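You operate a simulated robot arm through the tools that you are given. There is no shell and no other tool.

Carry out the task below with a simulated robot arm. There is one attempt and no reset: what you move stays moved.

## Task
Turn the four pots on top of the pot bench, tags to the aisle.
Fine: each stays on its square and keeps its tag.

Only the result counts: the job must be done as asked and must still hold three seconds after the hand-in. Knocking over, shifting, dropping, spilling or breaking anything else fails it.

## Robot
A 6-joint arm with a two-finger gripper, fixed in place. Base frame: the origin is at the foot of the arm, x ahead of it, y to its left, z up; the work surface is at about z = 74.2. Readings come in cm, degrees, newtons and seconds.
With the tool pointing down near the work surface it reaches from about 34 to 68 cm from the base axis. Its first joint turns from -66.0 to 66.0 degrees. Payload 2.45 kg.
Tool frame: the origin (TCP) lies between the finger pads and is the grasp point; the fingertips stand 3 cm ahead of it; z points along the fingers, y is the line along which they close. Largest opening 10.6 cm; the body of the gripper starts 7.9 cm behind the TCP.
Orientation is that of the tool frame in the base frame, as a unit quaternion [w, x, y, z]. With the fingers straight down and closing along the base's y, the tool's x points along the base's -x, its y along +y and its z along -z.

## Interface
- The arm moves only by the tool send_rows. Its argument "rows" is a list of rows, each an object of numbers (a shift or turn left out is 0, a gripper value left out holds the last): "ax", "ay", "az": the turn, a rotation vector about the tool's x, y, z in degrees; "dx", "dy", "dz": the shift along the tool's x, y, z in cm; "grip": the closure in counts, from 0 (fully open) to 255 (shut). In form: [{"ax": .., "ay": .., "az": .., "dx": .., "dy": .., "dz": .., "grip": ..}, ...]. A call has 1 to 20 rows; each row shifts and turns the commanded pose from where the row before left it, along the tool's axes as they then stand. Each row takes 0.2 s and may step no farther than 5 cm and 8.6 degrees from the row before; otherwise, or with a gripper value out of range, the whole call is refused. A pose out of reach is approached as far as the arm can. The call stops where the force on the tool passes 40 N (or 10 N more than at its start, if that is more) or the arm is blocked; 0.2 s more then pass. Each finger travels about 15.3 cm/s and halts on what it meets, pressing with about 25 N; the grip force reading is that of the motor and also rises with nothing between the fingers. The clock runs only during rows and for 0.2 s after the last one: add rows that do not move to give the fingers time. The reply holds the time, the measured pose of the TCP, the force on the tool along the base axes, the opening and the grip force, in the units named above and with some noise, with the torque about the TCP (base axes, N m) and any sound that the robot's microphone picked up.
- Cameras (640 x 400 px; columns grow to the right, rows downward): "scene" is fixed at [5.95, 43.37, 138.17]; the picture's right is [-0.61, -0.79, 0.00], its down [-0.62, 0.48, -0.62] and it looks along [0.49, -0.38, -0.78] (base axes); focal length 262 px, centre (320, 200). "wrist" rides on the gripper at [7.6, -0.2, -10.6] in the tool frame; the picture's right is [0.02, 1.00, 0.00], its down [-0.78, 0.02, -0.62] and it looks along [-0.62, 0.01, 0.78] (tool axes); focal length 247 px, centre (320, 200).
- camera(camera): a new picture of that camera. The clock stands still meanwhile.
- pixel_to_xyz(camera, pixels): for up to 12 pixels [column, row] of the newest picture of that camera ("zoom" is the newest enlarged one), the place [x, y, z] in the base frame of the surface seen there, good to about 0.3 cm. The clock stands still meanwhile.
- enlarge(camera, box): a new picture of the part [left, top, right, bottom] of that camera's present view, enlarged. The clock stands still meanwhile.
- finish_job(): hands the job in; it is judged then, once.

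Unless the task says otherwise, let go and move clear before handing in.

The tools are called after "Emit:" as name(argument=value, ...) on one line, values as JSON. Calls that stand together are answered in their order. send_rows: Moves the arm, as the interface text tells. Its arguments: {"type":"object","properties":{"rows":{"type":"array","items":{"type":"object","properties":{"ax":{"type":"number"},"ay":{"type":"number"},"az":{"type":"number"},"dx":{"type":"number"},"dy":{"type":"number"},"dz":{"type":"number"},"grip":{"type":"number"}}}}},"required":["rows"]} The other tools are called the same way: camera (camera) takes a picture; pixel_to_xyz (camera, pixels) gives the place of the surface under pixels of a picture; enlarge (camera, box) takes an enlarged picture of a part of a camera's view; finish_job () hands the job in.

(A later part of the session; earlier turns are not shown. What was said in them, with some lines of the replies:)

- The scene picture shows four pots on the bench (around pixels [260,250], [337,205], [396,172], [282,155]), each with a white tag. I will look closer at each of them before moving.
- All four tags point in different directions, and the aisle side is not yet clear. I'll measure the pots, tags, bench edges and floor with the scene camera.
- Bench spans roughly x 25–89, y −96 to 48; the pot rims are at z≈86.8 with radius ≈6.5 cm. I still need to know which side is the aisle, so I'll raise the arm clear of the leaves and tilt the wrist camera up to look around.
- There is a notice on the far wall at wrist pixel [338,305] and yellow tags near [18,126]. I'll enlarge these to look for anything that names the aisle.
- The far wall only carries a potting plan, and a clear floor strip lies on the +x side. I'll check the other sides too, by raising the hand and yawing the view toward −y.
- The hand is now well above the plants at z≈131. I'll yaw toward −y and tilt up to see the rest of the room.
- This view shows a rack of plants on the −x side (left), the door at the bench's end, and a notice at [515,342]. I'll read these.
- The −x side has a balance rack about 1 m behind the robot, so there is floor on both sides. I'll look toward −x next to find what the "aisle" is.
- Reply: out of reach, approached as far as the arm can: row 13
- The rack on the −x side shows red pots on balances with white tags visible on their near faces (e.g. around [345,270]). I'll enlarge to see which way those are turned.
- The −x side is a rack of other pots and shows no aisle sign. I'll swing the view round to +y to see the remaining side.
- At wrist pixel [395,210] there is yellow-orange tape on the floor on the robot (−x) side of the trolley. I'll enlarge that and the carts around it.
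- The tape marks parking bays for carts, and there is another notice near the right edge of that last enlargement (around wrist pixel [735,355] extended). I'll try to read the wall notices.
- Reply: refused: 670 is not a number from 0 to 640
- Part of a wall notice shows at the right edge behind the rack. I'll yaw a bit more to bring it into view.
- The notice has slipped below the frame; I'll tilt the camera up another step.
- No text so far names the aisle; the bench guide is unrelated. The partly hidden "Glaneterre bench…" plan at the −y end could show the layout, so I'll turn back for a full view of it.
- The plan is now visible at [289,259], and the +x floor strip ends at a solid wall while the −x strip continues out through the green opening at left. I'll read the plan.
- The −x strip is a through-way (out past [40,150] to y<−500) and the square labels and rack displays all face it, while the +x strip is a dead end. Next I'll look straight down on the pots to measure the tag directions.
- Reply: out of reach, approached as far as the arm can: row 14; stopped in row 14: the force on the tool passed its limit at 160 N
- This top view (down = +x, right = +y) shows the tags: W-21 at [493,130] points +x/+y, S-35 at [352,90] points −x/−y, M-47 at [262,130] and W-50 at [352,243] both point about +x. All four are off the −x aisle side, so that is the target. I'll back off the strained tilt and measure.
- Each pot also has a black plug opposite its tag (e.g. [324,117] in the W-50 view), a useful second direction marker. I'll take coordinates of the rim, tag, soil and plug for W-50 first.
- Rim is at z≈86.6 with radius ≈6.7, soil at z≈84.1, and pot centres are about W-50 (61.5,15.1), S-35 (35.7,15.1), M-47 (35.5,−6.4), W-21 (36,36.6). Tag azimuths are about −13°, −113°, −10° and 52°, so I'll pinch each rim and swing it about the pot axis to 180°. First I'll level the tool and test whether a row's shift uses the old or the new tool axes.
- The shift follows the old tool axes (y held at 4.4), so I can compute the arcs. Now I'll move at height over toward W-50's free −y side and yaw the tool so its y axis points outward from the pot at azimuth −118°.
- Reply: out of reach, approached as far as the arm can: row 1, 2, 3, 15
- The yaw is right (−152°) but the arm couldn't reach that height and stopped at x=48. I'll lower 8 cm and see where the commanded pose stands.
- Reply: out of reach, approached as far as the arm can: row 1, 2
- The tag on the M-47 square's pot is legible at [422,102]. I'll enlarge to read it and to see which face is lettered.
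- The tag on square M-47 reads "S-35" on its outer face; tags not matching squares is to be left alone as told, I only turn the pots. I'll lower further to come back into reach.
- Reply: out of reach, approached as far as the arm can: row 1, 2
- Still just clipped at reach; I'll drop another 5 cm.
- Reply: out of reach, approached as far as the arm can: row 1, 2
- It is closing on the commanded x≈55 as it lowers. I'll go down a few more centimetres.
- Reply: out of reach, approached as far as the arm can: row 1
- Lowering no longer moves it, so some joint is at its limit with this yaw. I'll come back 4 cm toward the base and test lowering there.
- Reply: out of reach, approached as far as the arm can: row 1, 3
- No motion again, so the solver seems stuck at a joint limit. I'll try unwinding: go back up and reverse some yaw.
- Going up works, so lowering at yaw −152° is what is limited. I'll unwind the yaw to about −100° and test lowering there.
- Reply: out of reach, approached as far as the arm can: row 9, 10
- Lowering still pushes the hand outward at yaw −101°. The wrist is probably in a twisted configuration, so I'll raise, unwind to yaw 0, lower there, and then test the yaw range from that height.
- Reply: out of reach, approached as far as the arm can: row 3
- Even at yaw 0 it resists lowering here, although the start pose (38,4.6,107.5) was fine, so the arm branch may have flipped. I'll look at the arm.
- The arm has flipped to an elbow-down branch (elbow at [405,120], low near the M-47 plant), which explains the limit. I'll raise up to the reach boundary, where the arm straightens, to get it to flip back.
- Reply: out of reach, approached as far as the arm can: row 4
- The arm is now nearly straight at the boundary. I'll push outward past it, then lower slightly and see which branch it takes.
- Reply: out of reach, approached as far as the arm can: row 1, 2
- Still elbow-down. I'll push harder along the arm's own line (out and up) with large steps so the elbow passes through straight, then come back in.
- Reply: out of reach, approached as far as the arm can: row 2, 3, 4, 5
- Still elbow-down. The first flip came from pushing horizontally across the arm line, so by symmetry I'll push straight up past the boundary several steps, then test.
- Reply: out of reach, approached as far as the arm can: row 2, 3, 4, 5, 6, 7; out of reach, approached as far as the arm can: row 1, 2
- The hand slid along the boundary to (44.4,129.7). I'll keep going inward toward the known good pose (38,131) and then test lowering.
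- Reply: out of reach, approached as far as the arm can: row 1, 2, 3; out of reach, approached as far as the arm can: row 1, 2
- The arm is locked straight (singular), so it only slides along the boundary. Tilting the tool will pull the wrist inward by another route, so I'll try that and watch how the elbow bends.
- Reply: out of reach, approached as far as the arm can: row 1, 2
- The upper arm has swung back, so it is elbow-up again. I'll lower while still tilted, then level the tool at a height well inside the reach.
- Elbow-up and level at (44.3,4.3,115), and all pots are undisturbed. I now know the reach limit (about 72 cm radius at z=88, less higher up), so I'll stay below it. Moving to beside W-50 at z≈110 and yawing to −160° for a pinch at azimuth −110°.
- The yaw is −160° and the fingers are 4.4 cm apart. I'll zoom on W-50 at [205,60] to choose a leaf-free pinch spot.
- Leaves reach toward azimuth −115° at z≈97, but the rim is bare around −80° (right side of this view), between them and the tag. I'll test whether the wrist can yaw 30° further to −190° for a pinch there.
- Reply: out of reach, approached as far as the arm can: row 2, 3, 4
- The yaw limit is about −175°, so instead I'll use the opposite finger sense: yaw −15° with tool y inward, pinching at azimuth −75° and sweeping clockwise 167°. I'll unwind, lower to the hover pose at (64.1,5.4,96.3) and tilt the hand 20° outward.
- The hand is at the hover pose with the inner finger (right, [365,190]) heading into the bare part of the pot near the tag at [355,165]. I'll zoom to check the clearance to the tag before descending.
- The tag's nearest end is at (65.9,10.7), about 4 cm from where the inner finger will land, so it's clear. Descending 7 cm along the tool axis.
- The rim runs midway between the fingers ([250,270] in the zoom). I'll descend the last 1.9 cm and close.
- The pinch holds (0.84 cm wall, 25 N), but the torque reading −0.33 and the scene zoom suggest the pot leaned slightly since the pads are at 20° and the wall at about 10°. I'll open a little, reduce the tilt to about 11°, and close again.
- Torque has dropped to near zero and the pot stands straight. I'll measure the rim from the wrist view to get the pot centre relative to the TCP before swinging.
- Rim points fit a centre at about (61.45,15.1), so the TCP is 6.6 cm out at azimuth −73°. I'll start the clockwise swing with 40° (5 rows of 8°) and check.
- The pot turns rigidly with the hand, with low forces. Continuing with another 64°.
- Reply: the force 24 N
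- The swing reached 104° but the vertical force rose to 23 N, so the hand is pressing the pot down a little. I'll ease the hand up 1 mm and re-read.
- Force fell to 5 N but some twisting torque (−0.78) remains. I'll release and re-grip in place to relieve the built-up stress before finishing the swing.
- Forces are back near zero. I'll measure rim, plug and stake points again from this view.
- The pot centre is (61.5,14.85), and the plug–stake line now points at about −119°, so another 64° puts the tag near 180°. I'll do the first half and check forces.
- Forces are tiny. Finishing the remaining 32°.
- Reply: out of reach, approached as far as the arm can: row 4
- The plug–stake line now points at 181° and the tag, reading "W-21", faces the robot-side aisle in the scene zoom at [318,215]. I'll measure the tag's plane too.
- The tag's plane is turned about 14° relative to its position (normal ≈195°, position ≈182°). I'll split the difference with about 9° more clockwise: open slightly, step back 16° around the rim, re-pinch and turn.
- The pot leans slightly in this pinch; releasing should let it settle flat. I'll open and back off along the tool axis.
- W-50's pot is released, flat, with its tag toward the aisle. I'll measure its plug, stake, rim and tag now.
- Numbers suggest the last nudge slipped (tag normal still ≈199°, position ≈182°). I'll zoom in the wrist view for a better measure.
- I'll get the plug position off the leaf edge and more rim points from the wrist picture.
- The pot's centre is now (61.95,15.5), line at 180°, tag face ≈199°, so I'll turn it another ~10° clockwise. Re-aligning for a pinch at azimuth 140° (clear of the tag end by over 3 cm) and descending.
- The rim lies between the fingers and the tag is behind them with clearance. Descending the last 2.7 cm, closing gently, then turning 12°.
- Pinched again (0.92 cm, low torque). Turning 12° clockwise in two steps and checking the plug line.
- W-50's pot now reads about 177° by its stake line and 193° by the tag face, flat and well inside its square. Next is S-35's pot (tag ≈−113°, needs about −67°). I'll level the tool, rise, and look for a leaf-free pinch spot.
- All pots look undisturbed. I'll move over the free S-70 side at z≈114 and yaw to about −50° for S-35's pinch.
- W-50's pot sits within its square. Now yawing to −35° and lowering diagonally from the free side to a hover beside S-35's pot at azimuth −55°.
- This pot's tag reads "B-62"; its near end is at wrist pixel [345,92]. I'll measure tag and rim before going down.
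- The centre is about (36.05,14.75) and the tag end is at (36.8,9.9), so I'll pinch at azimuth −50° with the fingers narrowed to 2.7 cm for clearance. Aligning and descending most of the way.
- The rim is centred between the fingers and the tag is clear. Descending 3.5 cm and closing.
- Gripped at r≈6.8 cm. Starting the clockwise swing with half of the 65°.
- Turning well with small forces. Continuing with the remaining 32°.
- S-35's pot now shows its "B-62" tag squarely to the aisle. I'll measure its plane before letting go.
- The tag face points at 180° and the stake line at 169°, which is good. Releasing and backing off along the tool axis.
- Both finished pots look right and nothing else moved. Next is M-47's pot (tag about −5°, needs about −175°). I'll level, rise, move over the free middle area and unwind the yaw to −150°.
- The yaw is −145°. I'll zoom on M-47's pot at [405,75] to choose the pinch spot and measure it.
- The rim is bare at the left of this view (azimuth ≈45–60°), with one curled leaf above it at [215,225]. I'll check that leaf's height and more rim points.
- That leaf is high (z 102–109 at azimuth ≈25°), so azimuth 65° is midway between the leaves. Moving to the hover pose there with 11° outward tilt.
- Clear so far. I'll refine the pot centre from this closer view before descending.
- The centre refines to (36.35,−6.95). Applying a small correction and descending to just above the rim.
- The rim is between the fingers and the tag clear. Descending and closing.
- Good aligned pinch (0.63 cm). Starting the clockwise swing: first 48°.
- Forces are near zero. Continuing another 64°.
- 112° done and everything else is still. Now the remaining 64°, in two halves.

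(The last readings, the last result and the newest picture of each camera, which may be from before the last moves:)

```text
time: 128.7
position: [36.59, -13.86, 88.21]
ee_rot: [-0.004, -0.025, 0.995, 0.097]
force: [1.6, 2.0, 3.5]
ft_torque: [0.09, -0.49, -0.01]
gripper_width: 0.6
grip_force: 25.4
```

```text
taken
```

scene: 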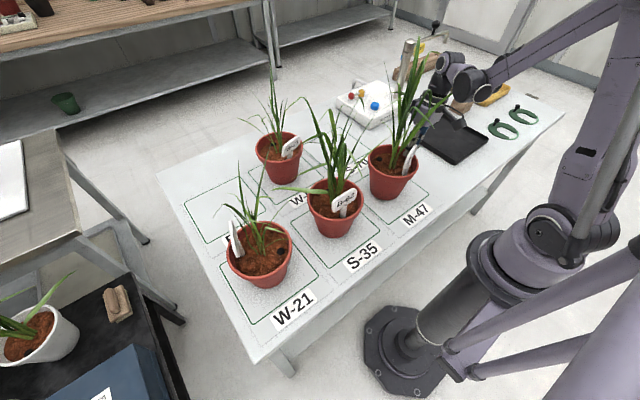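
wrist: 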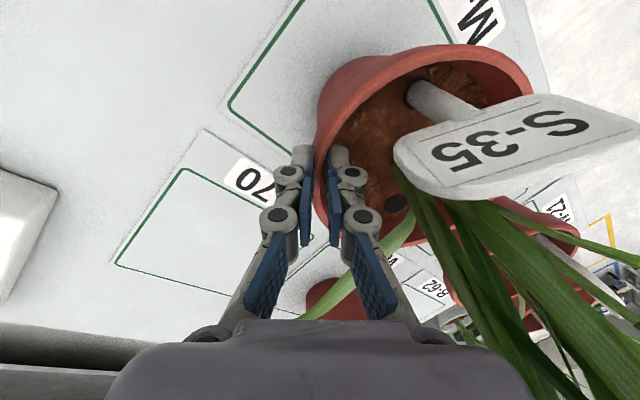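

Still smooth. Finishing the last 24° and then measuring the tag.

Emit:
send_rows(rows=[{"dx": 0.9255, "dy": 0.0635, "dz": 0.01, "ay": -1.527, "az": 7.853}, {"dx": 0.9255, "dy": 0.0635, "dz": 0.01, "ay": -1.527, "az": 7.853}, {"dx": 0.9255, "dy": 0.0635, "dz": 0.01, "ay": -1.527, "az": 7.853}, {}])

Emit:
camera(camera="wrist")

Emit:
enlarge(camera="scene", box=[340, 60, 500, 220])

```text
time: 129.7
position: [33.89, -13.3, 88.18]
ee_rot: [0.017, 0.183, 0.978, 0.095]
force: [0.5, 2.7, 0.0]
ft_torque: [-0.05, -0.18, 0.15]
gripper_width: 0.61
grip_force: 25.1
```

```text
taken
```

wrist: 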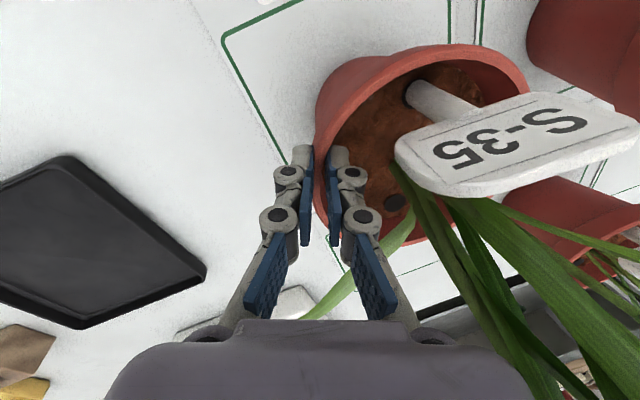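

```text
2.50 times, centred on (420, 140) of scene
```

zoom: 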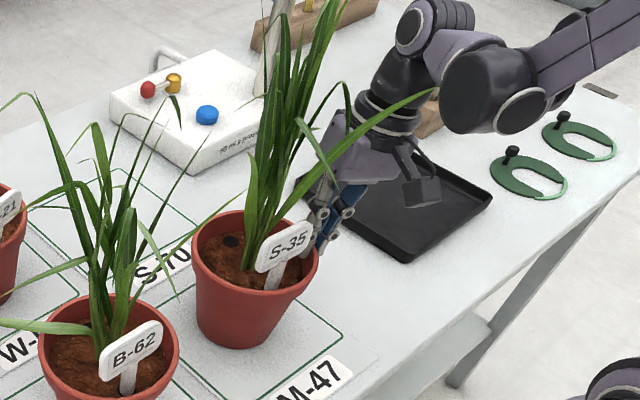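

The "S-35" tag on M-47's pot now faces the aisle. Measuring its plane, the stake and the plug.

Emit:
pixel_to_xyz(camera="zoom", pixels=[[258, 268], [308, 238], [262, 255], [305, 228], [285, 250], [270, 285], [232, 240], [195, 260], [318, 265]])

Emit:
pixel_to_xyz(camera="wrist", pixels=[[415, 95], [393, 203], [365, 75], [420, 50], [480, 47], [522, 80], [340, 100]])

```text
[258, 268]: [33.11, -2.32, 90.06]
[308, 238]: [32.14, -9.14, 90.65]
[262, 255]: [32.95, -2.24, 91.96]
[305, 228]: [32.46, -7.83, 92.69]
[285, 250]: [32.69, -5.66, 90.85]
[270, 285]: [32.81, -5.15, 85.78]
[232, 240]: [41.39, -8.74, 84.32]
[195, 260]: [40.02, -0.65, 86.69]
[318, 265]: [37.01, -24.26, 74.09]
```

```text
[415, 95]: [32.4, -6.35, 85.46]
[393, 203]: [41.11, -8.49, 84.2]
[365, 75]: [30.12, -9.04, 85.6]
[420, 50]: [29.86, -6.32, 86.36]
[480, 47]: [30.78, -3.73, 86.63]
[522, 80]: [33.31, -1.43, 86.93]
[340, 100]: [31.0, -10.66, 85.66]
```

The face is at about 173° and the stake line at 164°, so I'll turn back 8° counter-clockwise, then release and back off.

Emit:
send_rows(rows=[{"dx": -0.9255, "dy": 0.0635, "dz": 0.01, "ay": 1.527, "az": -7.853}, {}, {"grip": 225}, {"grip": 205}, {"grip": 180}, {}, {"dz": -2}, {"dz": -3}, {"dz": -3}, {"dz": -3}, {"dz": -3}, {}])

Emit:
camera(camera="wrist")

Emit:
enlarge(camera="scene", box=[340, 60, 500, 220])

Emit:
pixel_to_xyz(camera="zoom", pixels=[[258, 268], [308, 238], [262, 255], [305, 228], [285, 250], [270, 285], [232, 240]])

```text
time: 132.3
position: [34.19, -16.16, 101.84]
ee_rot: [0.01, 0.113, 0.989, 0.096]
force: [-0.3, 0.5, 0.3]
ft_torque: [0.04, -0.02, 0.0]
gripper_width: 3.13
grip_force: 0.1
```

```text
taken
```

wrist: 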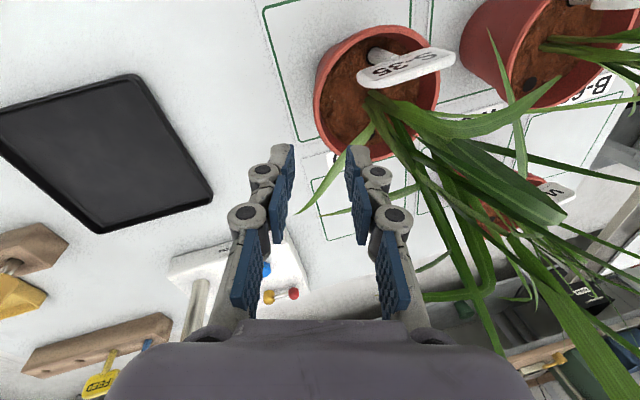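

```text
2.50 times, centred on (420, 140) of scene
```

zoom: 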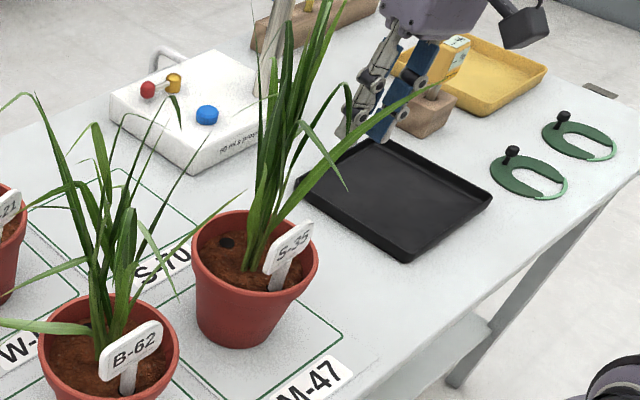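

```text
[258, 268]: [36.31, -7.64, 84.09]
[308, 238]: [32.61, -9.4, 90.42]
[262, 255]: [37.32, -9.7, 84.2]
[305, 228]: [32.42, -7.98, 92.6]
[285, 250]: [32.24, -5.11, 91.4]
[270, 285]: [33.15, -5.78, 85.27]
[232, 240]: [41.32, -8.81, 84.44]
```

M-47's pot is released, upright, with its tag to the aisle. Last is W-21's pot, needing about +122° (counter-clockwise). I'll level, rise, and travel behind the front row at z≈115 to its near side.

Emit:
send_rows(rows=[{"dz": -3}, {"ax": 5.5}, {"ax": 5.5}, {"dx": -3.41, "dy": 0.79, "dz": -2.6}, {"dx": -3.41, "dy": 0.79, "dz": -2.6}, {"dx": -3.41, "dy": 0.79, "dz": -2.6}, {"dx": -3.41, "dy": 0.79, "dz": -2.6}, {"az": -8.6}, {"az": -8.6}, {"az": -8.6}, {"az": -8.6}, {"az": -8.6}, {}])

Emit:
camera(camera="scene")

```text
time: 135.1
position: [48.21, -16.91, 115.16]
ee_rot: [0.0, -0.26, 0.966, 0.001]
force: [-0.2, 0.2, 0.5]
ft_torque: [0.03, 0.03, 0.01]
gripper_width: 3.13
grip_force: 0.0
```

```text
taken
```

scene: 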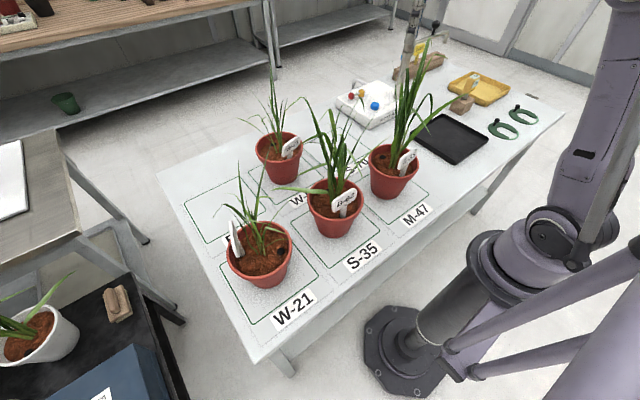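

With the arm out of the way I'll measure the three turned tags cleanly, starting with M-47 and W-50.

Emit:
enlarge(camera="scene", box=[360, 130, 440, 210])

Emit:
pixel_to_xyz(camera="zoom", pixels=[[303, 205], [390, 140], [310, 180], [380, 125], [345, 160], [320, 195], [375, 150], [335, 215], [250, 140]])

Emit:
enlarge(camera="scene", box=[245, 110, 325, 190])

Emit:
pixel_to_xyz(camera="zoom", pixels=[[310, 230], [390, 165], [315, 215], [385, 155], [350, 200], [325, 225], [380, 175], [345, 250], [245, 190], [150, 190]])

```text
5.00 times, centred on (400, 170) of scene
```

zoom: 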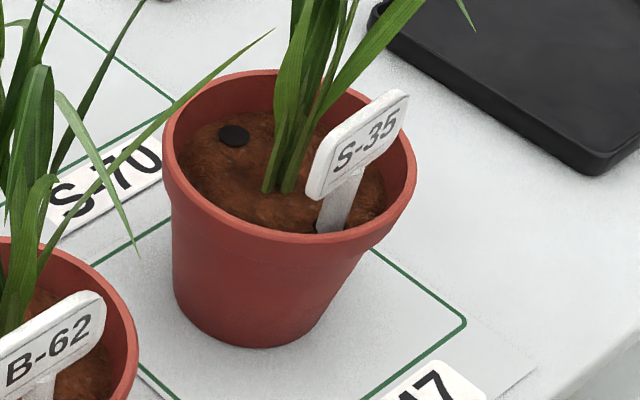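

```text
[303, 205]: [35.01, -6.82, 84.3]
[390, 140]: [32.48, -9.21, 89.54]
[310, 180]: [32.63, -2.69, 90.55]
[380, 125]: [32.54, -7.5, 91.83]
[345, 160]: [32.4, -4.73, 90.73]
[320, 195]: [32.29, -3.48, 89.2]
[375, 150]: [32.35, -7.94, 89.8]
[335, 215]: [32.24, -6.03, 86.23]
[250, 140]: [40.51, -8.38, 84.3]
```

```text
5.00 times, centred on (285, 150) of scene
```

zoom: 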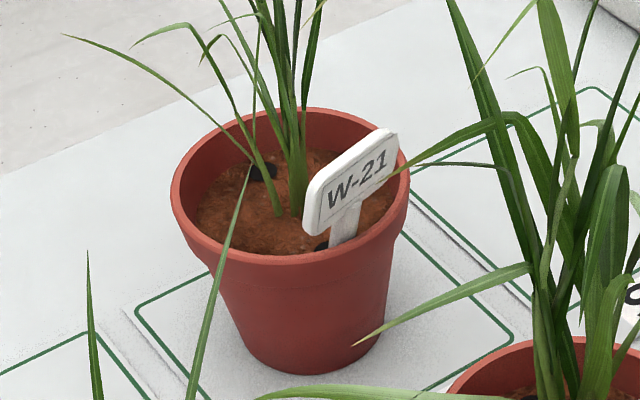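

```text
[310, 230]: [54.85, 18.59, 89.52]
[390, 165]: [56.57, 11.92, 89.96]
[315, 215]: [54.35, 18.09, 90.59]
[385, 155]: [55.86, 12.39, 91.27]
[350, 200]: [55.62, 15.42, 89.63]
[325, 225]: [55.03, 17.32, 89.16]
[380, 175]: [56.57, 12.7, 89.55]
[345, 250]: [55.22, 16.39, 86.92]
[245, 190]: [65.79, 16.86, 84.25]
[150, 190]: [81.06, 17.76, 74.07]
```

M-47's tag face is at 180° and W-50's at about 195°, which I may trim afterwards. Now travelling to W-21's side at z≈115.

Emit:
send_rows(rows=[{"dx": -2.29, "dy": 4.19, "dz": 0.05}, {"dx": -2.29, "dy": 4.19, "dz": 0.05}, {"dx": -2.29, "dy": 4.19, "dz": 0.05}, {"dx": -2.29, "dy": 4.19, "dz": 0.05}, {"dx": -2.29, "dy": 4.19, "dz": 0.05}, {"dx": -2.29, "dy": 4.19, "dz": 0.05}, {"dx": -2.29, "dy": 4.19, "dz": 0.05}, {"dx": -2.29, "dy": 4.19, "dz": 0.05}, {"dx": -2.29, "dy": 4.19, "dz": 0.05}, {}])

Emit:
camera(camera="wrist")

Emit:
camera(camera="scene")

```text
time: 137.3
position: [47.16, 26.08, 114.92]
ee_rot: [0.0, -0.259, 0.966, 0.001]
force: [-0.3, 0.4, -0.3]
ft_torque: [-0.02, -0.01, 0.02]
gripper_width: 3.16
grip_force: 0.1
```

```text
taken
```

wrist: 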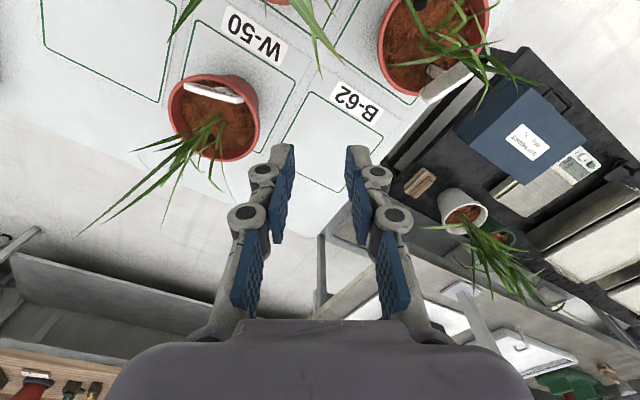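

```text
taken
```

scene: 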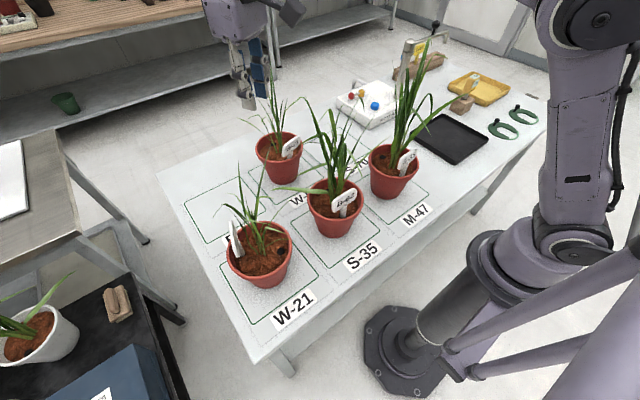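

W-21's pot is at the top right of the wrist view ([435,45]). I'll zoom there for the pinch spot, and also check W-50's square corners.

Emit:
enlarge(camera="wrist", box=[360, 0, 520, 110])

Emit:
pixel_to_xyz(camera="zoom", pixels=[[78, 200], [72, 130], [90, 70], [110, 250], [160, 300], [230, 330], [260, 300], [400, 230], [300, 240], [240, 15], [515, 100], [150, 200]])

Emit:
pixel_to_xyz(camera="wrist", pixels=[[195, 22], [300, 65], [262, 160], [162, 102], [275, 110], [170, 110], [258, 110], [215, 80]])

```text
3.64 times, centred on (440, 55) of wrist
```

zoom: 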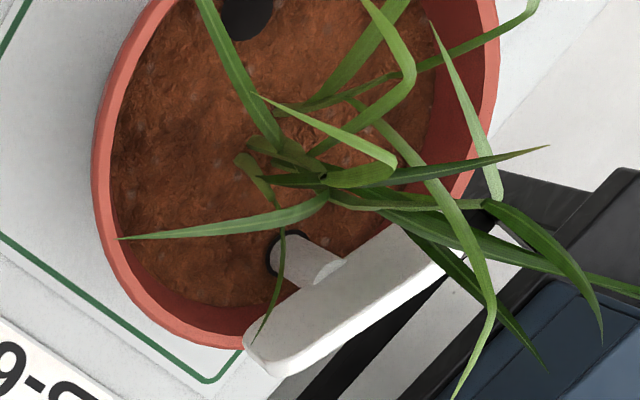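

```text
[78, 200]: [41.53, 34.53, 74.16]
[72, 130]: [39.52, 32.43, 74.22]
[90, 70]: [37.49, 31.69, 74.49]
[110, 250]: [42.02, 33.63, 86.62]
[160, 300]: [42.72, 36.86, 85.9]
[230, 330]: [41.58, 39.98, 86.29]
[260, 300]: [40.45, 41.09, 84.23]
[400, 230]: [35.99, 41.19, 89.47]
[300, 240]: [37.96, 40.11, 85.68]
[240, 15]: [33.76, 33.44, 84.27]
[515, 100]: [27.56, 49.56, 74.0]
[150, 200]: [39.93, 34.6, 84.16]
```

```text
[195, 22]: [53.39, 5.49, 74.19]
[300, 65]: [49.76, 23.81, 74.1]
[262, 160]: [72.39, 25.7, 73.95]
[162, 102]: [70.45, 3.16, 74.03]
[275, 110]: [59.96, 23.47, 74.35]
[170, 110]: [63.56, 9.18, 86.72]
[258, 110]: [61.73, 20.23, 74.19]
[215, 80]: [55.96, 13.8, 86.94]
```

Leaves point to azimuth ≈−55° ([200,227]) and ≈−125° ([230,70]) in this zoom; I'll check their heights and refine the rim for a pinch near −85°.

Emit:
enlarge(camera="wrist", box=[360, 0, 520, 110])

Emit:
pixel_to_xyz(camera="zoom", pixels=[[290, 212], [230, 227], [170, 234], [235, 80], [215, 30], [300, 115], [100, 190], [98, 140], [108, 80], [125, 280], [180, 325], [245, 320]])

```text
3.64 times, centred on (440, 55) of wrist
```

zoom: 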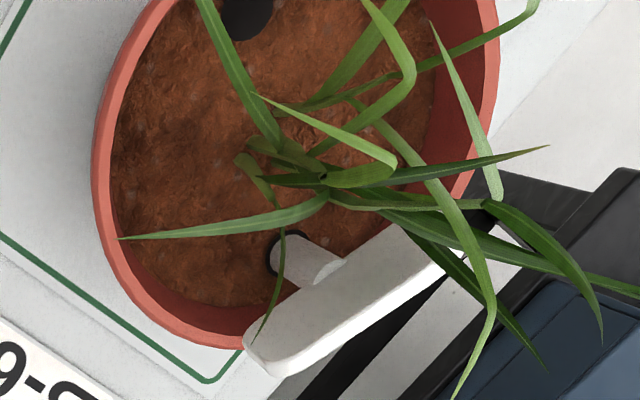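

```text
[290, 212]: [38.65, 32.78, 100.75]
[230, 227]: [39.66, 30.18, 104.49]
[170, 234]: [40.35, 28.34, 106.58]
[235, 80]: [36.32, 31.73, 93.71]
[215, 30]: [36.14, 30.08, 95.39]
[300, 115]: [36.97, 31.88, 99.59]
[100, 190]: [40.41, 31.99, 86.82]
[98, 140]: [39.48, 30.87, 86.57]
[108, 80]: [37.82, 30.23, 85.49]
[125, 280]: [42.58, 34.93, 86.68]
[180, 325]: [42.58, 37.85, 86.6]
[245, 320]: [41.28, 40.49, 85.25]
```

The bare sector is around azimuth −15°, between the high leaf at −55° and the tag end at +30°. I'll use the y-outward sense (yaw +105°) so the camera stays away from that leaf, and go to a hover there.

Emit:
send_rows(rows=[{"az": 8.44}, {"az": 8.44}, {"az": 8.44}, {"az": 8.44}, {"az": 8.44}, {"az": 8.44}, {"az": 8.44}, {"az": 8.44}, {"az": 8.44}, {"az": 8.44}, {"az": 8.44}, {"az": 8.44}, {"az": 8.44}, {"az": 8.44}, {"az": 8.44}, {"az": 8.44}, {}])

Emit:
send_rows(rows=[{"dx": 1.47, "dy": -0.86, "dz": 2.82}, {"dx": 1.47, "dy": -0.86, "dz": 2.82}, {"dx": 1.47, "dy": -0.86, "dz": 2.82}, {"dx": 1.47, "dy": -0.86, "dz": 2.82}, {"dx": 1.47, "dy": -0.86, "dz": 2.82}, {"ax": 5.5}, {"ax": 5.5}, {}])

Emit:
camera(camera="wrist")

Emit:
camera(camera="scene")

```text
time: 140.9
position: [47.26, 26.23, 114.95]
ee_rot: [-0.001, 0.794, 0.608, 0.0]
force: [-0.3, -0.3, -0.4]
ft_torque: [0.01, -0.01, -0.02]
gripper_width: 3.12
grip_force: 0.0
```

```text
time: 142.7
position: [44.88, 34.31, 100.71]
ee_rot: [-0.079, 0.789, 0.606, -0.059]
force: [-0.1, -0.1, 0.1]
ft_torque: [0.01, 0.02, 0.01]
gripper_width: 3.11
grip_force: 0.1
```

```text
taken
```

wrist: 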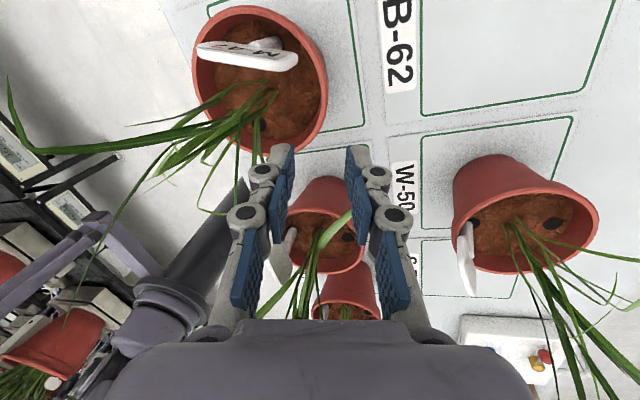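

```text
taken
```

scene: 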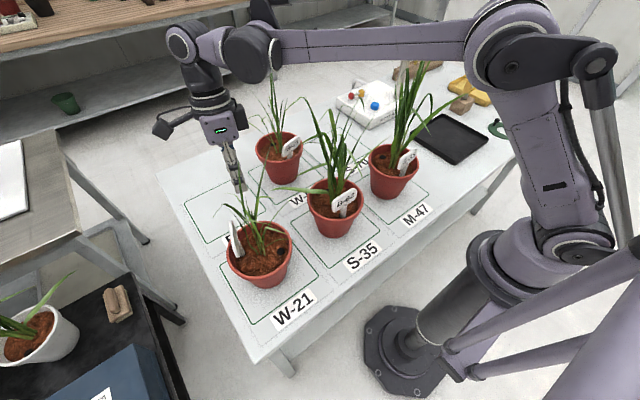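

This tag reads "M-47". Fingers straddle the pot's +x rim ([325,100]). I'll refine the centre from here.

Emit:
pixel_to_xyz(camera="wrist", pixels=[[324, 100], [322, 75], [310, 45], [285, 20], [255, 9], [225, 13], [205, 30], [196, 60], [320, 125], [290, 60], [200, 50], [265, 43]])

```text
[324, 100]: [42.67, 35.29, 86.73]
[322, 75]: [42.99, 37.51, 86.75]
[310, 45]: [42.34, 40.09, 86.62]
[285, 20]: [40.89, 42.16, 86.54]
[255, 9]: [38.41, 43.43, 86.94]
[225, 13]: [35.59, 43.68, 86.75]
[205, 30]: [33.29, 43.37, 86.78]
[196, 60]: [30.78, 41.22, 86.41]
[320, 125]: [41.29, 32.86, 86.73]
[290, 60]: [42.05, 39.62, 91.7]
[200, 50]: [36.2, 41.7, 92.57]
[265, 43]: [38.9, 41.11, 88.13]
```

The centre refines to (36.25,37.15); the tag face is at 70° and its stake at about 54°, so I'll turn +118°. Correcting by 5 mm and descending.

Emit:
send_rows(rows=[{"dx": 0.5, "dy": 0.07}, {"dz": 3}, {"dz": 3}, {"dz": 3}, {}])

Emit:
enlarge(camera="wrist", box=[120, 0, 440, 240])

```text
time: 143.9
position: [43.22, 35.34, 91.94]
ee_rot: [-0.077, 0.79, 0.606, -0.058]
force: [0.5, 0.2, -0.3]
ft_torque: [-0.02, 0.01, -0.03]
gripper_width: 3.1
grip_force: 0.0
```

```text
1.67 times, centred on (280, 120) of wrist
```

zoom: 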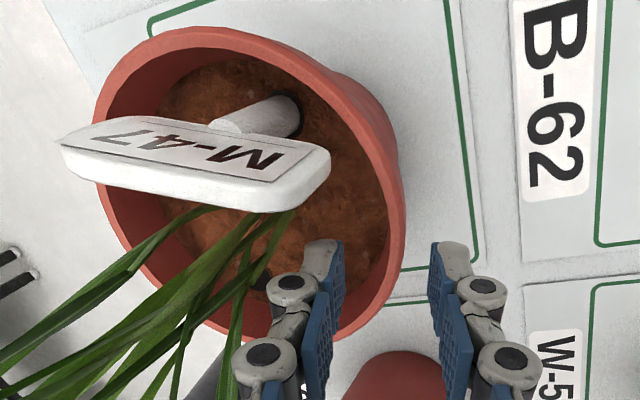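

The rim ([395,260]) is between the fingers and the tag is clear. Descending 4 cm and closing.

Emit:
send_rows(rows=[{"dz": 2}, {"dz": 2}, {}, {"grip": 210}, {"grip": 232}, {"grip": 255}, {}, {}])

Emit:
enlarge(camera="wrist", box=[120, 0, 440, 240])

Emit:
enlarge(camera="scene", box=[150, 100, 360, 300])

```text
time: 145.7
position: [42.6, 35.66, 88.06]
ee_rot: [-0.077, 0.79, 0.606, -0.058]
force: [-1.3, 3.0, -2.8]
ft_torque: [0.46, -0.12, 0.0]
gripper_width: 0.71
grip_force: 25.7
```

```text
1.67 times, centred on (280, 120) of wrist
```

zoom: 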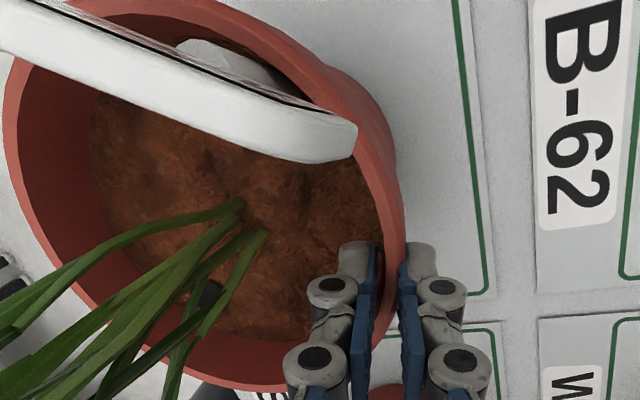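

```text
2.00 times, centred on (255, 200) of scene
```

zoom: 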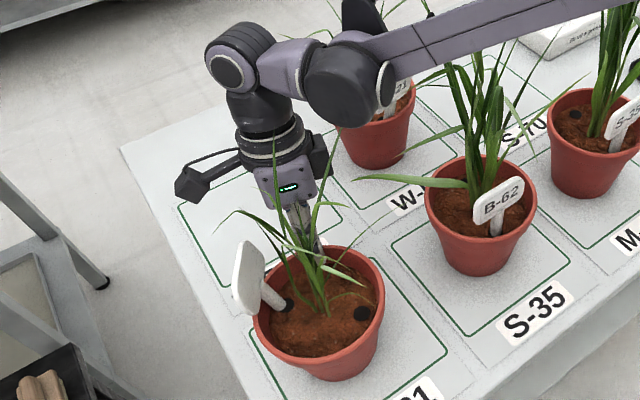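

Pinched at 0.71 cm. I'll start the counter-clockwise swing with 24° and verify the path in this finger sense.

Emit:
send_rows(rows=[{"dx": 0.9255, "dy": -0.0635, "dz": 0.01, "ay": -1.527, "az": -7.853}, {"dx": 0.9255, "dy": -0.0635, "dz": 0.01, "ay": -1.527, "az": -7.853}, {"dx": 0.9255, "dy": -0.0635, "dz": 0.01, "ay": -1.527, "az": -7.853}, {}])

Emit:
camera(camera="wrist")

Emit:
enlarge(camera="scene", box=[150, 100, 360, 300])

```text
time: 146.7
position: [42.87, 38.36, 87.97]
ee_rot: [-0.063, 0.646, 0.758, -0.073]
force: [1.8, 2.1, -0.7]
ft_torque: [0.51, -0.09, -0.26]
gripper_width: 0.73
grip_force: 24.9
```

```text
taken
```

wrist: 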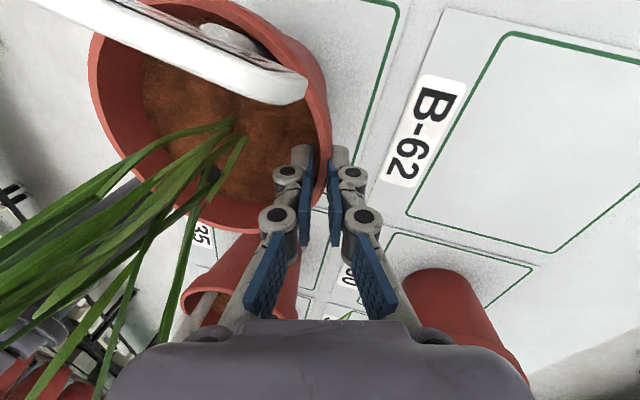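

```text
2.00 times, centred on (255, 200) of scene
```

zoom: 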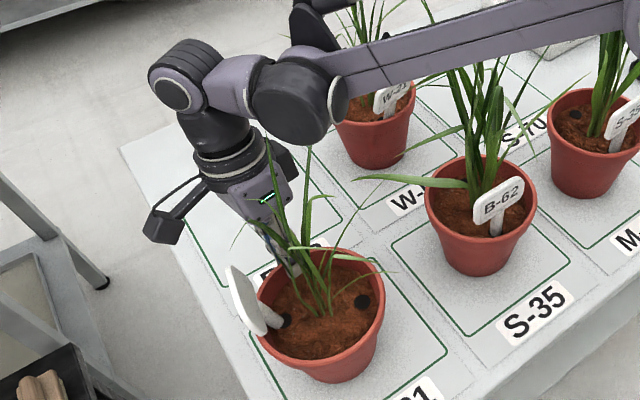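

The path matches (φ≈9°) and the tag is moving round. Continuing another 48°.

Emit:
send_rows(rows=[{"dx": 0.9255, "dy": -0.0635, "dz": 0.01, "ay": -1.527, "az": -7.853}, {"dx": 0.9255, "dy": -0.0635, "dz": 0.01, "ay": -1.527, "az": -7.853}, {"dx": 0.9255, "dy": -0.0635, "dz": 0.01, "ay": -1.527, "az": -7.853}, {"dx": 0.9255, "dy": -0.0635, "dz": 0.01, "ay": -1.527, "az": -7.853}, {"dx": 0.9255, "dy": -0.0635, "dz": 0.01, "ay": -1.527, "az": -7.853}, {"dx": 0.9255, "dy": -0.0635, "dz": 0.01, "ay": -1.527, "az": -7.853}, {}])

Emit:
camera(camera="wrist")

Emit:
enlarge(camera="scene", box=[150, 100, 360, 300])

```text
time: 148.3
position: [39.87, 42.81, 87.94]
ee_rot: [-0.029, 0.282, 0.955, -0.091]
force: [-1.4, 0.8, -3.9]
ft_torque: [0.11, 0.07, -0.24]
gripper_width: 0.67
grip_force: 24.5
```

```text
taken
```

wrist: 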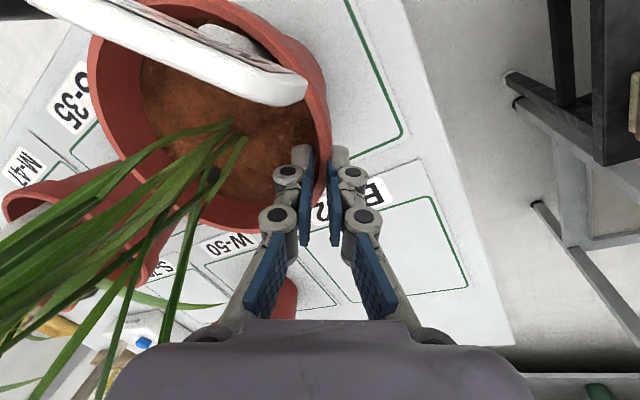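

```text
2.00 times, centred on (255, 200) of scene
```

zoom: 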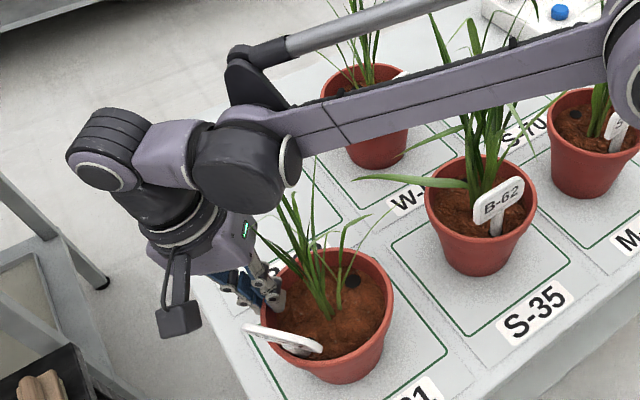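

72° done with low forces. Now the last 46° in six steps.

Emit:
send_rows(rows=[{"dx": 0.891, "dy": -0.0589, "dz": 0.0095, "ay": -1.469, "az": -7.559}, {"dx": 0.891, "dy": -0.0589, "dz": 0.0095, "ay": -1.469, "az": -7.559}, {"dx": 0.891, "dy": -0.0589, "dz": 0.0095, "ay": -1.469, "az": -7.559}, {}])

Emit:
send_rows(rows=[{"dx": 0.891, "dy": -0.0589, "dz": 0.0095, "ay": -1.469, "az": -7.559}, {"dx": 0.891, "dy": -0.0589, "dz": 0.0095, "ay": -1.469, "az": -7.559}, {"dx": 0.891, "dy": -0.0589, "dz": 0.0095, "ay": -1.469, "az": -7.559}, {}])

Emit:
camera(camera="wrist")

Emit:
enlarge(camera="scene", box=[190, 180, 330, 310])

```text
time: 149.3
position: [37.27, 43.79, 88.03]
ee_rot: [-0.009, 0.084, 0.992, -0.096]
force: [-2.1, 0.3, -3.7]
ft_torque: [0.01, 0.18, -0.17]
gripper_width: 0.64
grip_force: 24.6
```

```text
time: 150.3
position: [34.65, 43.77, 88.05]
ee_rot: [0.011, -0.115, 0.989, -0.094]
force: [-2.2, 0.8, -3.5]
ft_torque: [0.04, 0.18, -0.21]
gripper_width: 0.67
grip_force: 25.4
```

```text
taken
```

wrist: 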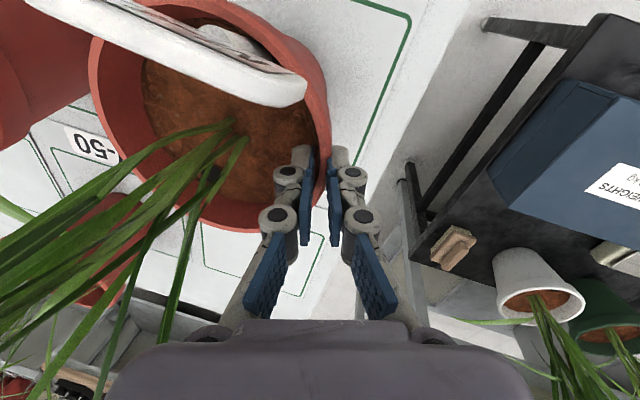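

```text
3.08 times, centred on (260, 245) of scene
```

zoom: 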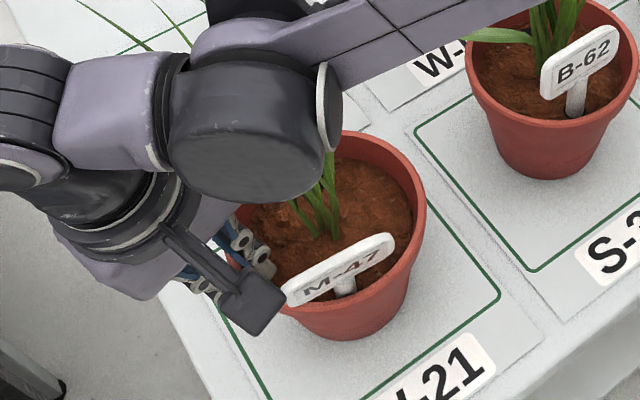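

The "M-47" tag now faces the aisle. Measuring its plane.

Emit:
pixel_to_xyz(camera="zoom", pixels=[[300, 295], [385, 253], [320, 285], [370, 260], [345, 270], [345, 288], [415, 200], [400, 290]])

Emit:
pixel_to_xyz(camera="wrist", pixels=[[290, 90], [160, 45], [213, 175], [225, 40], [325, 120], [310, 60], [285, 30]])

```text
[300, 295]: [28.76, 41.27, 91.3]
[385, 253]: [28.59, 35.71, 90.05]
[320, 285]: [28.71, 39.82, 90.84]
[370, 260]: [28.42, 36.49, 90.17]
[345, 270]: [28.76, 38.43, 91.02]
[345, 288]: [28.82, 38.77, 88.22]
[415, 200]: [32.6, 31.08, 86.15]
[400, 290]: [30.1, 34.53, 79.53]
```

```text
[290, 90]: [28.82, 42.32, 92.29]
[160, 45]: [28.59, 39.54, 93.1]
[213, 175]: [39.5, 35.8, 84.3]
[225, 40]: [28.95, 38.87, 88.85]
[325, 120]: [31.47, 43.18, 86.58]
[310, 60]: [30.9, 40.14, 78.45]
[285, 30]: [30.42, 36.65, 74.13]
```

The face is at 178° and the stake line near 165°. I'll add 4° more, then release and back off.

Emit:
send_rows(rows=[{"dx": 0.464, "dy": -0.016, "dz": 0.003, "ay": -0.763, "az": -3.927}, {}, {"grip": 225}, {"grip": 205}, {"grip": 180}, {}, {"dz": -2}, {"dz": -3}, {"dz": -3}, {"dz": -3}, {"dz": -3}, {"dz": -3}, {}])

Emit:
camera(camera="wrist")

Emit:
camera(camera="scene")

```text
time: 153.1
position: [33.23, 46.82, 104.75]
ee_rot: [0.014, -0.149, 0.984, -0.094]
force: [-0.2, -0.1, 0.6]
ft_torque: [0.0, 0.03, 0.02]
gripper_width: 3.14
grip_force: 0.0
```

```text
taken
```

wrist: 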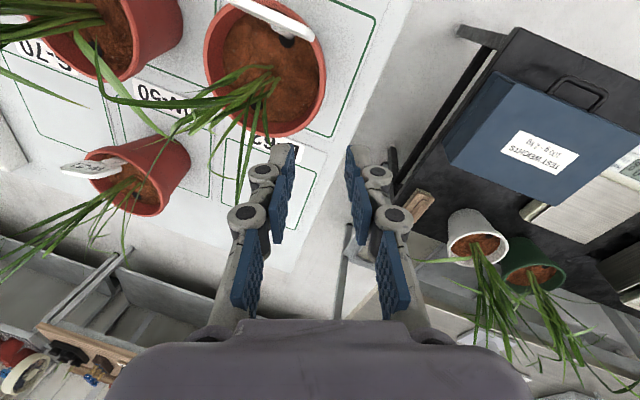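

```text
taken
```

scene: 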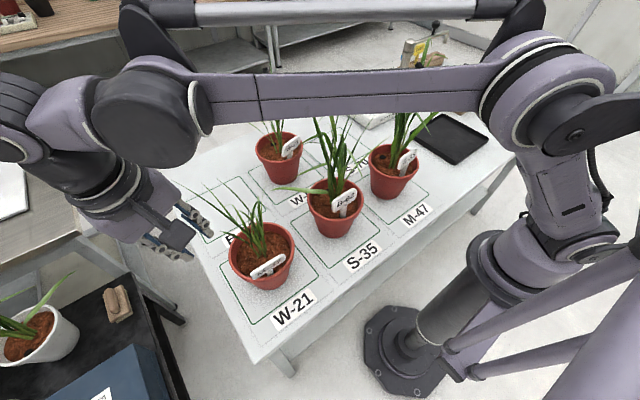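

All four tags face the aisle now. W-50's tag face is still about 15° off, so I'll trim it: level, rise and cross to the +y side of W-50.

Emit:
send_rows(rows=[{"dz": -2.5}, {"ax": -5.5}, {"ax": -5.5}, {"dz": -2.5}, {"dz": -2.5}, {"dx": -1.85, "dy": -4.08}, {"dx": -1.85, "dy": -4.08}, {"dx": -1.85, "dy": -4.08}, {"dx": -1.85, "dy": -4.08}, {"dx": -1.85, "dy": -4.08}, {}])

Emit:
send_rows(rows=[{"az": 8.5}, {"az": 8.5}, {"az": 8.5}, {"az": 8.5}, {"az": 8.5}, {"az": 8.5}, {"az": 8.5}, {"az": 8.5}, {"az": 8.5}, {"az": 8.5}, {"az": 8.5}, {"az": 8.5}, {"az": 8.5}, {"az": 8.5}, {"az": 8.5}, {"az": 8.5}, {"az": 8.5}, {"az": 7.5}, {}])

Emit:
camera(camera="wrist")

Emit:
camera(camera="scene")

```text
time: 155.5
position: [47.99, 30.36, 112.04]
ee_rot: [0.0, -0.149, 0.989, 0.001]
force: [-1.1, 0.3, 0.6]
ft_torque: [0.03, 0.0, -0.02]
gripper_width: 3.13
grip_force: 0.1
```

```text
time: 159.5
position: [48.19, 30.37, 112.02]
ee_rot: [0.0, 0.924, 0.383, -0.001]
force: [-0.4, 0.1, 0.1]
ft_torque: [0.02, -0.02, 0.0]
gripper_width: 3.13
grip_force: 0.1
```

```text
taken
```

wrist: 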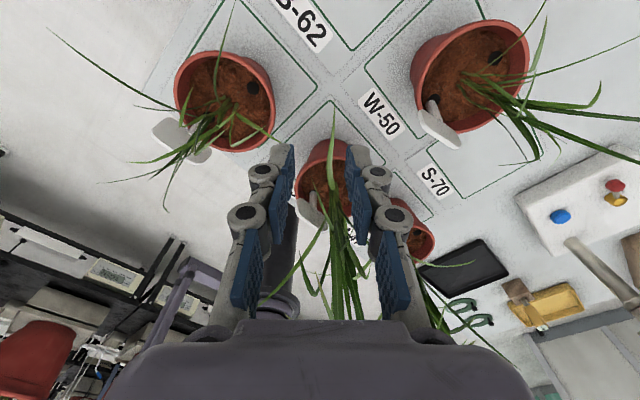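

```text
taken
```

scene: 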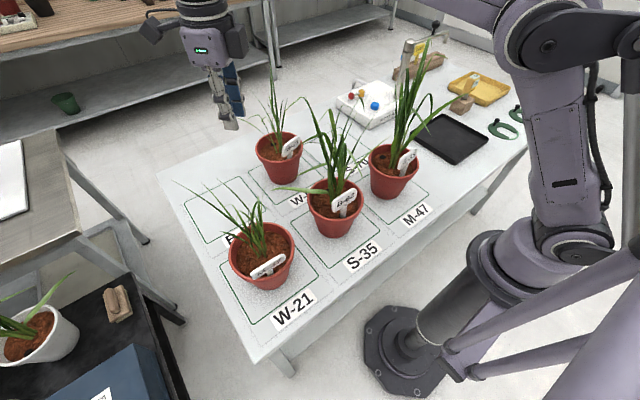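

Good view of W-50's pot at [470,75]. I'll measure its centre, plug, stake and tag ends from this zoom.

Emit:
enlarge(camera="wrist", box=[390, 0, 560, 160])

Emit:
pixel_to_xyz(camera="zoom", pixels=[[345, 175], [145, 240], [95, 290], [70, 190], [80, 240], [120, 115], [190, 65], [270, 45], [350, 60], [395, 110], [210, 360], [200, 290]])

```text
2.50 times, centred on (475, 80) of wrist
```

zoom: 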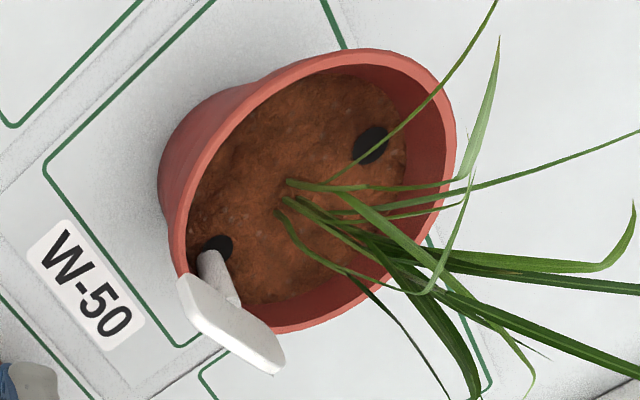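

```text
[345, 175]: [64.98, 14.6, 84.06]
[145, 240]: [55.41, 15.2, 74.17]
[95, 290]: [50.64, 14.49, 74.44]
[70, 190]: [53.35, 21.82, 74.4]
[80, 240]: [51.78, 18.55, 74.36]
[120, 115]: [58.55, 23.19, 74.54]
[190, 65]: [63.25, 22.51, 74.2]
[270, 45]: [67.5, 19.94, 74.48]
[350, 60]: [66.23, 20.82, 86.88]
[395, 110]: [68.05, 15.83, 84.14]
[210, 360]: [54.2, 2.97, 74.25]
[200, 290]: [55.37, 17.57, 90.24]
```

Emit:
pixel_to_xyz(camera="zoom", pixels=[[366, 148], [217, 244], [190, 290], [272, 355], [182, 215], [200, 160], [240, 110], [300, 70], [370, 57], [425, 85], [450, 150], [290, 325]])

```text
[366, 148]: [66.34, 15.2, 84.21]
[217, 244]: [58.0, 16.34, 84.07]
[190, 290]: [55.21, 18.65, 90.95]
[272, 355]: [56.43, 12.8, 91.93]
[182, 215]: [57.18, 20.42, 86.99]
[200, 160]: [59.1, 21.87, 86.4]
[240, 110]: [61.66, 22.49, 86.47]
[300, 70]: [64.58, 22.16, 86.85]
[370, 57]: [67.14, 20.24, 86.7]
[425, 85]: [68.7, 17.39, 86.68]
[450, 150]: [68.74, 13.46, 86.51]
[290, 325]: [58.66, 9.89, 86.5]
```

W-50: stake line 172°, tag face 192°, which is already balanced about 180°, so no trim is needed. I'll check W-21's pot at [225,100] the same way.

Emit:
enlarge(camera="wrist", box=[140, 30, 300, 180])

Emit:
enlarge(camera="scene", box=[210, 180, 320, 310])

Emit:
pixel_to_xyz(camera="zoom", pixels=[[285, 280], [360, 230], [290, 268], [350, 225], [325, 255], [322, 275], [195, 240], [425, 195], [310, 320]])

```text
2.67 times, centred on (220, 105) of wrist
```

zoom: 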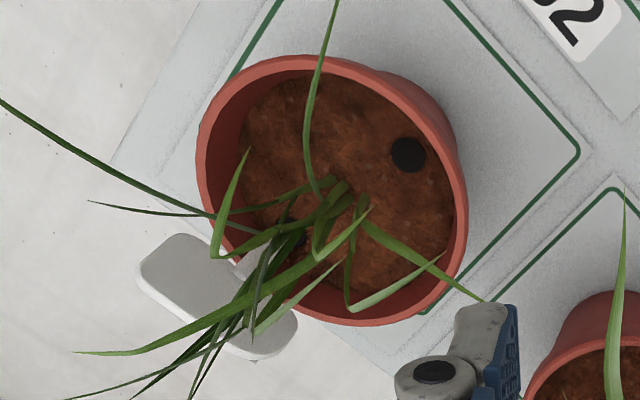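

```text
3.08 times, centred on (265, 245) of scene
```

zoom: 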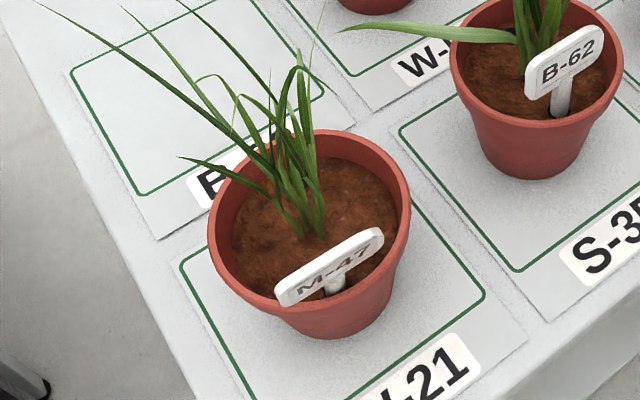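

```text
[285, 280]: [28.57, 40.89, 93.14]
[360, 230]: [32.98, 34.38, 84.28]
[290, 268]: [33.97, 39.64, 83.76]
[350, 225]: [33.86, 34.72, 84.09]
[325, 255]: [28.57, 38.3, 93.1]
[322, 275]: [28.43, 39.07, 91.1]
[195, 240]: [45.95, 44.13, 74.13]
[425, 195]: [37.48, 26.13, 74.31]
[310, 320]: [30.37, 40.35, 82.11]
```

W-21's tag face is at 180°. I'll get its plug/stake/rim as well, then look at M-47 and S-35.

Emit:
pixel_to_xyz(camera="wrist", pixels=[[252.6, 88], [213, 119], [209, 122], [175, 90], [184, 70], [210, 54], [245, 57], [272, 80], [272, 120], [250, 147], [162, 120], [245, 162]])

```text
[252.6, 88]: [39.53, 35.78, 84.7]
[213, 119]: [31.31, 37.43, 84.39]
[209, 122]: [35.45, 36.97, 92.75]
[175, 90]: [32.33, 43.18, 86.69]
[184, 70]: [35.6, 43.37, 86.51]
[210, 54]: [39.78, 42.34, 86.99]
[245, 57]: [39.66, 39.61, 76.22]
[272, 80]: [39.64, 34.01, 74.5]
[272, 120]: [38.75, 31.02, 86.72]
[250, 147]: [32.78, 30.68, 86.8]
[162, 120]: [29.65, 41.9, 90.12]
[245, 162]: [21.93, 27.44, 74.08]
```

W-21: stake line 169°, face 180°, and its centre is within its square. A final look at the whole bench to confirm nothing else moved.

Emit:
enlarge(camera="scene", box=[160, 90, 480, 330])

Emit:
enlarge(camera="scene", box=[330, 40, 570, 190])

Emit:
enlarge(camera="scene", box=[300, 130, 440, 250])

Emit:
pixel_to_xyz(camera="zoom", pixels=[[160, 335], [215, 300], [165, 318], [210, 288], [480, 165], [430, 200], [335, 140], [400, 290]])

```text
1.67 times, centred on (320, 210) of scene
```

zoom: 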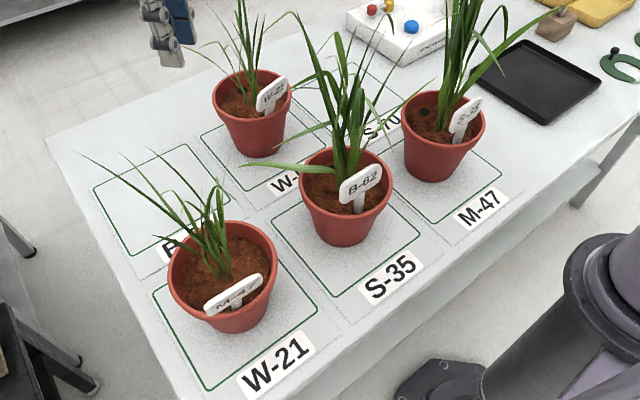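

```text
2.67 times, centred on (450, 115) of scene
```

zoom: 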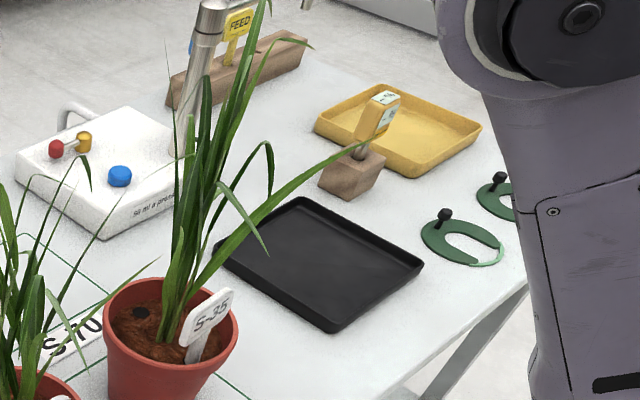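

```text
3.33 times, centred on (370, 190) of scene
```

zoom: 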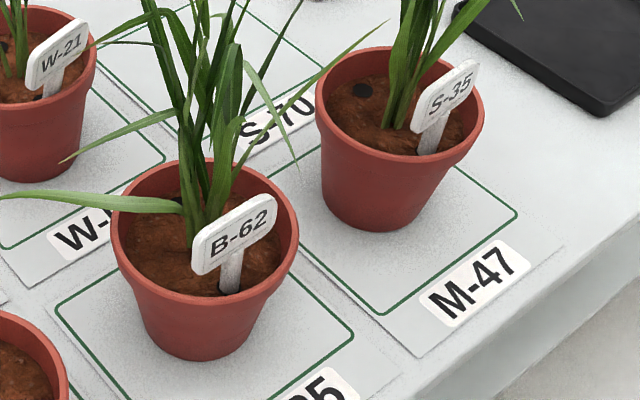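

```text
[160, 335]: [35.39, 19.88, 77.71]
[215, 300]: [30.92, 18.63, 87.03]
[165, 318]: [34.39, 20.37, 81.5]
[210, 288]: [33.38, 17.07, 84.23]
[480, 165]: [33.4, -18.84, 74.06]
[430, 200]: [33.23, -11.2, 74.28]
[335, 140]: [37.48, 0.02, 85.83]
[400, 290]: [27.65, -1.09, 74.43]
```

All four pots stand upright on their own squares with their own tags, and every tag faces the aisle on the robot side. The tray, scoop, boxes and clips are where they began. The gripper is open and clear at (48,30,112), so I'm handing in.

Emit:
finish_job()

```text
The job is handed in.
```

I turned all four pots and handed the job in. Each stands upright on its own square with its own tag.

- **Which side is the aisle:** nothing in the room marks it, so I inferred it. I took it as the robot side, because that floor strip runs out through the green end wall and the square labels face it. The strip on the far side ends at a wall. If you meant the far side, the tags face the wrong way.
- **How square they are:** on the W-21, S-35 and M-47 squares the tag faces measure within about 2° of straight at the aisle. On W-50 the tag is about 12° off. The tags sit slightly twisted in their pots, so I set W-50 midway between its tag face and its stake. On the M-47 square the face is straight but the stake line is about 16° off.
- **Tags don't match squares:** I left them alone, as you asked.

| Square | Tag on the pot |
|---|---|
| W-21 | M-47 |
| S-35 | B-62 |
| M-47 | S-35 |
| W-50 | W-21 |

The pots shifted about 1 cm at most while turning. Nothing else on the bench looked moved in the last pictures, and the gripper is open and clear of the plants.
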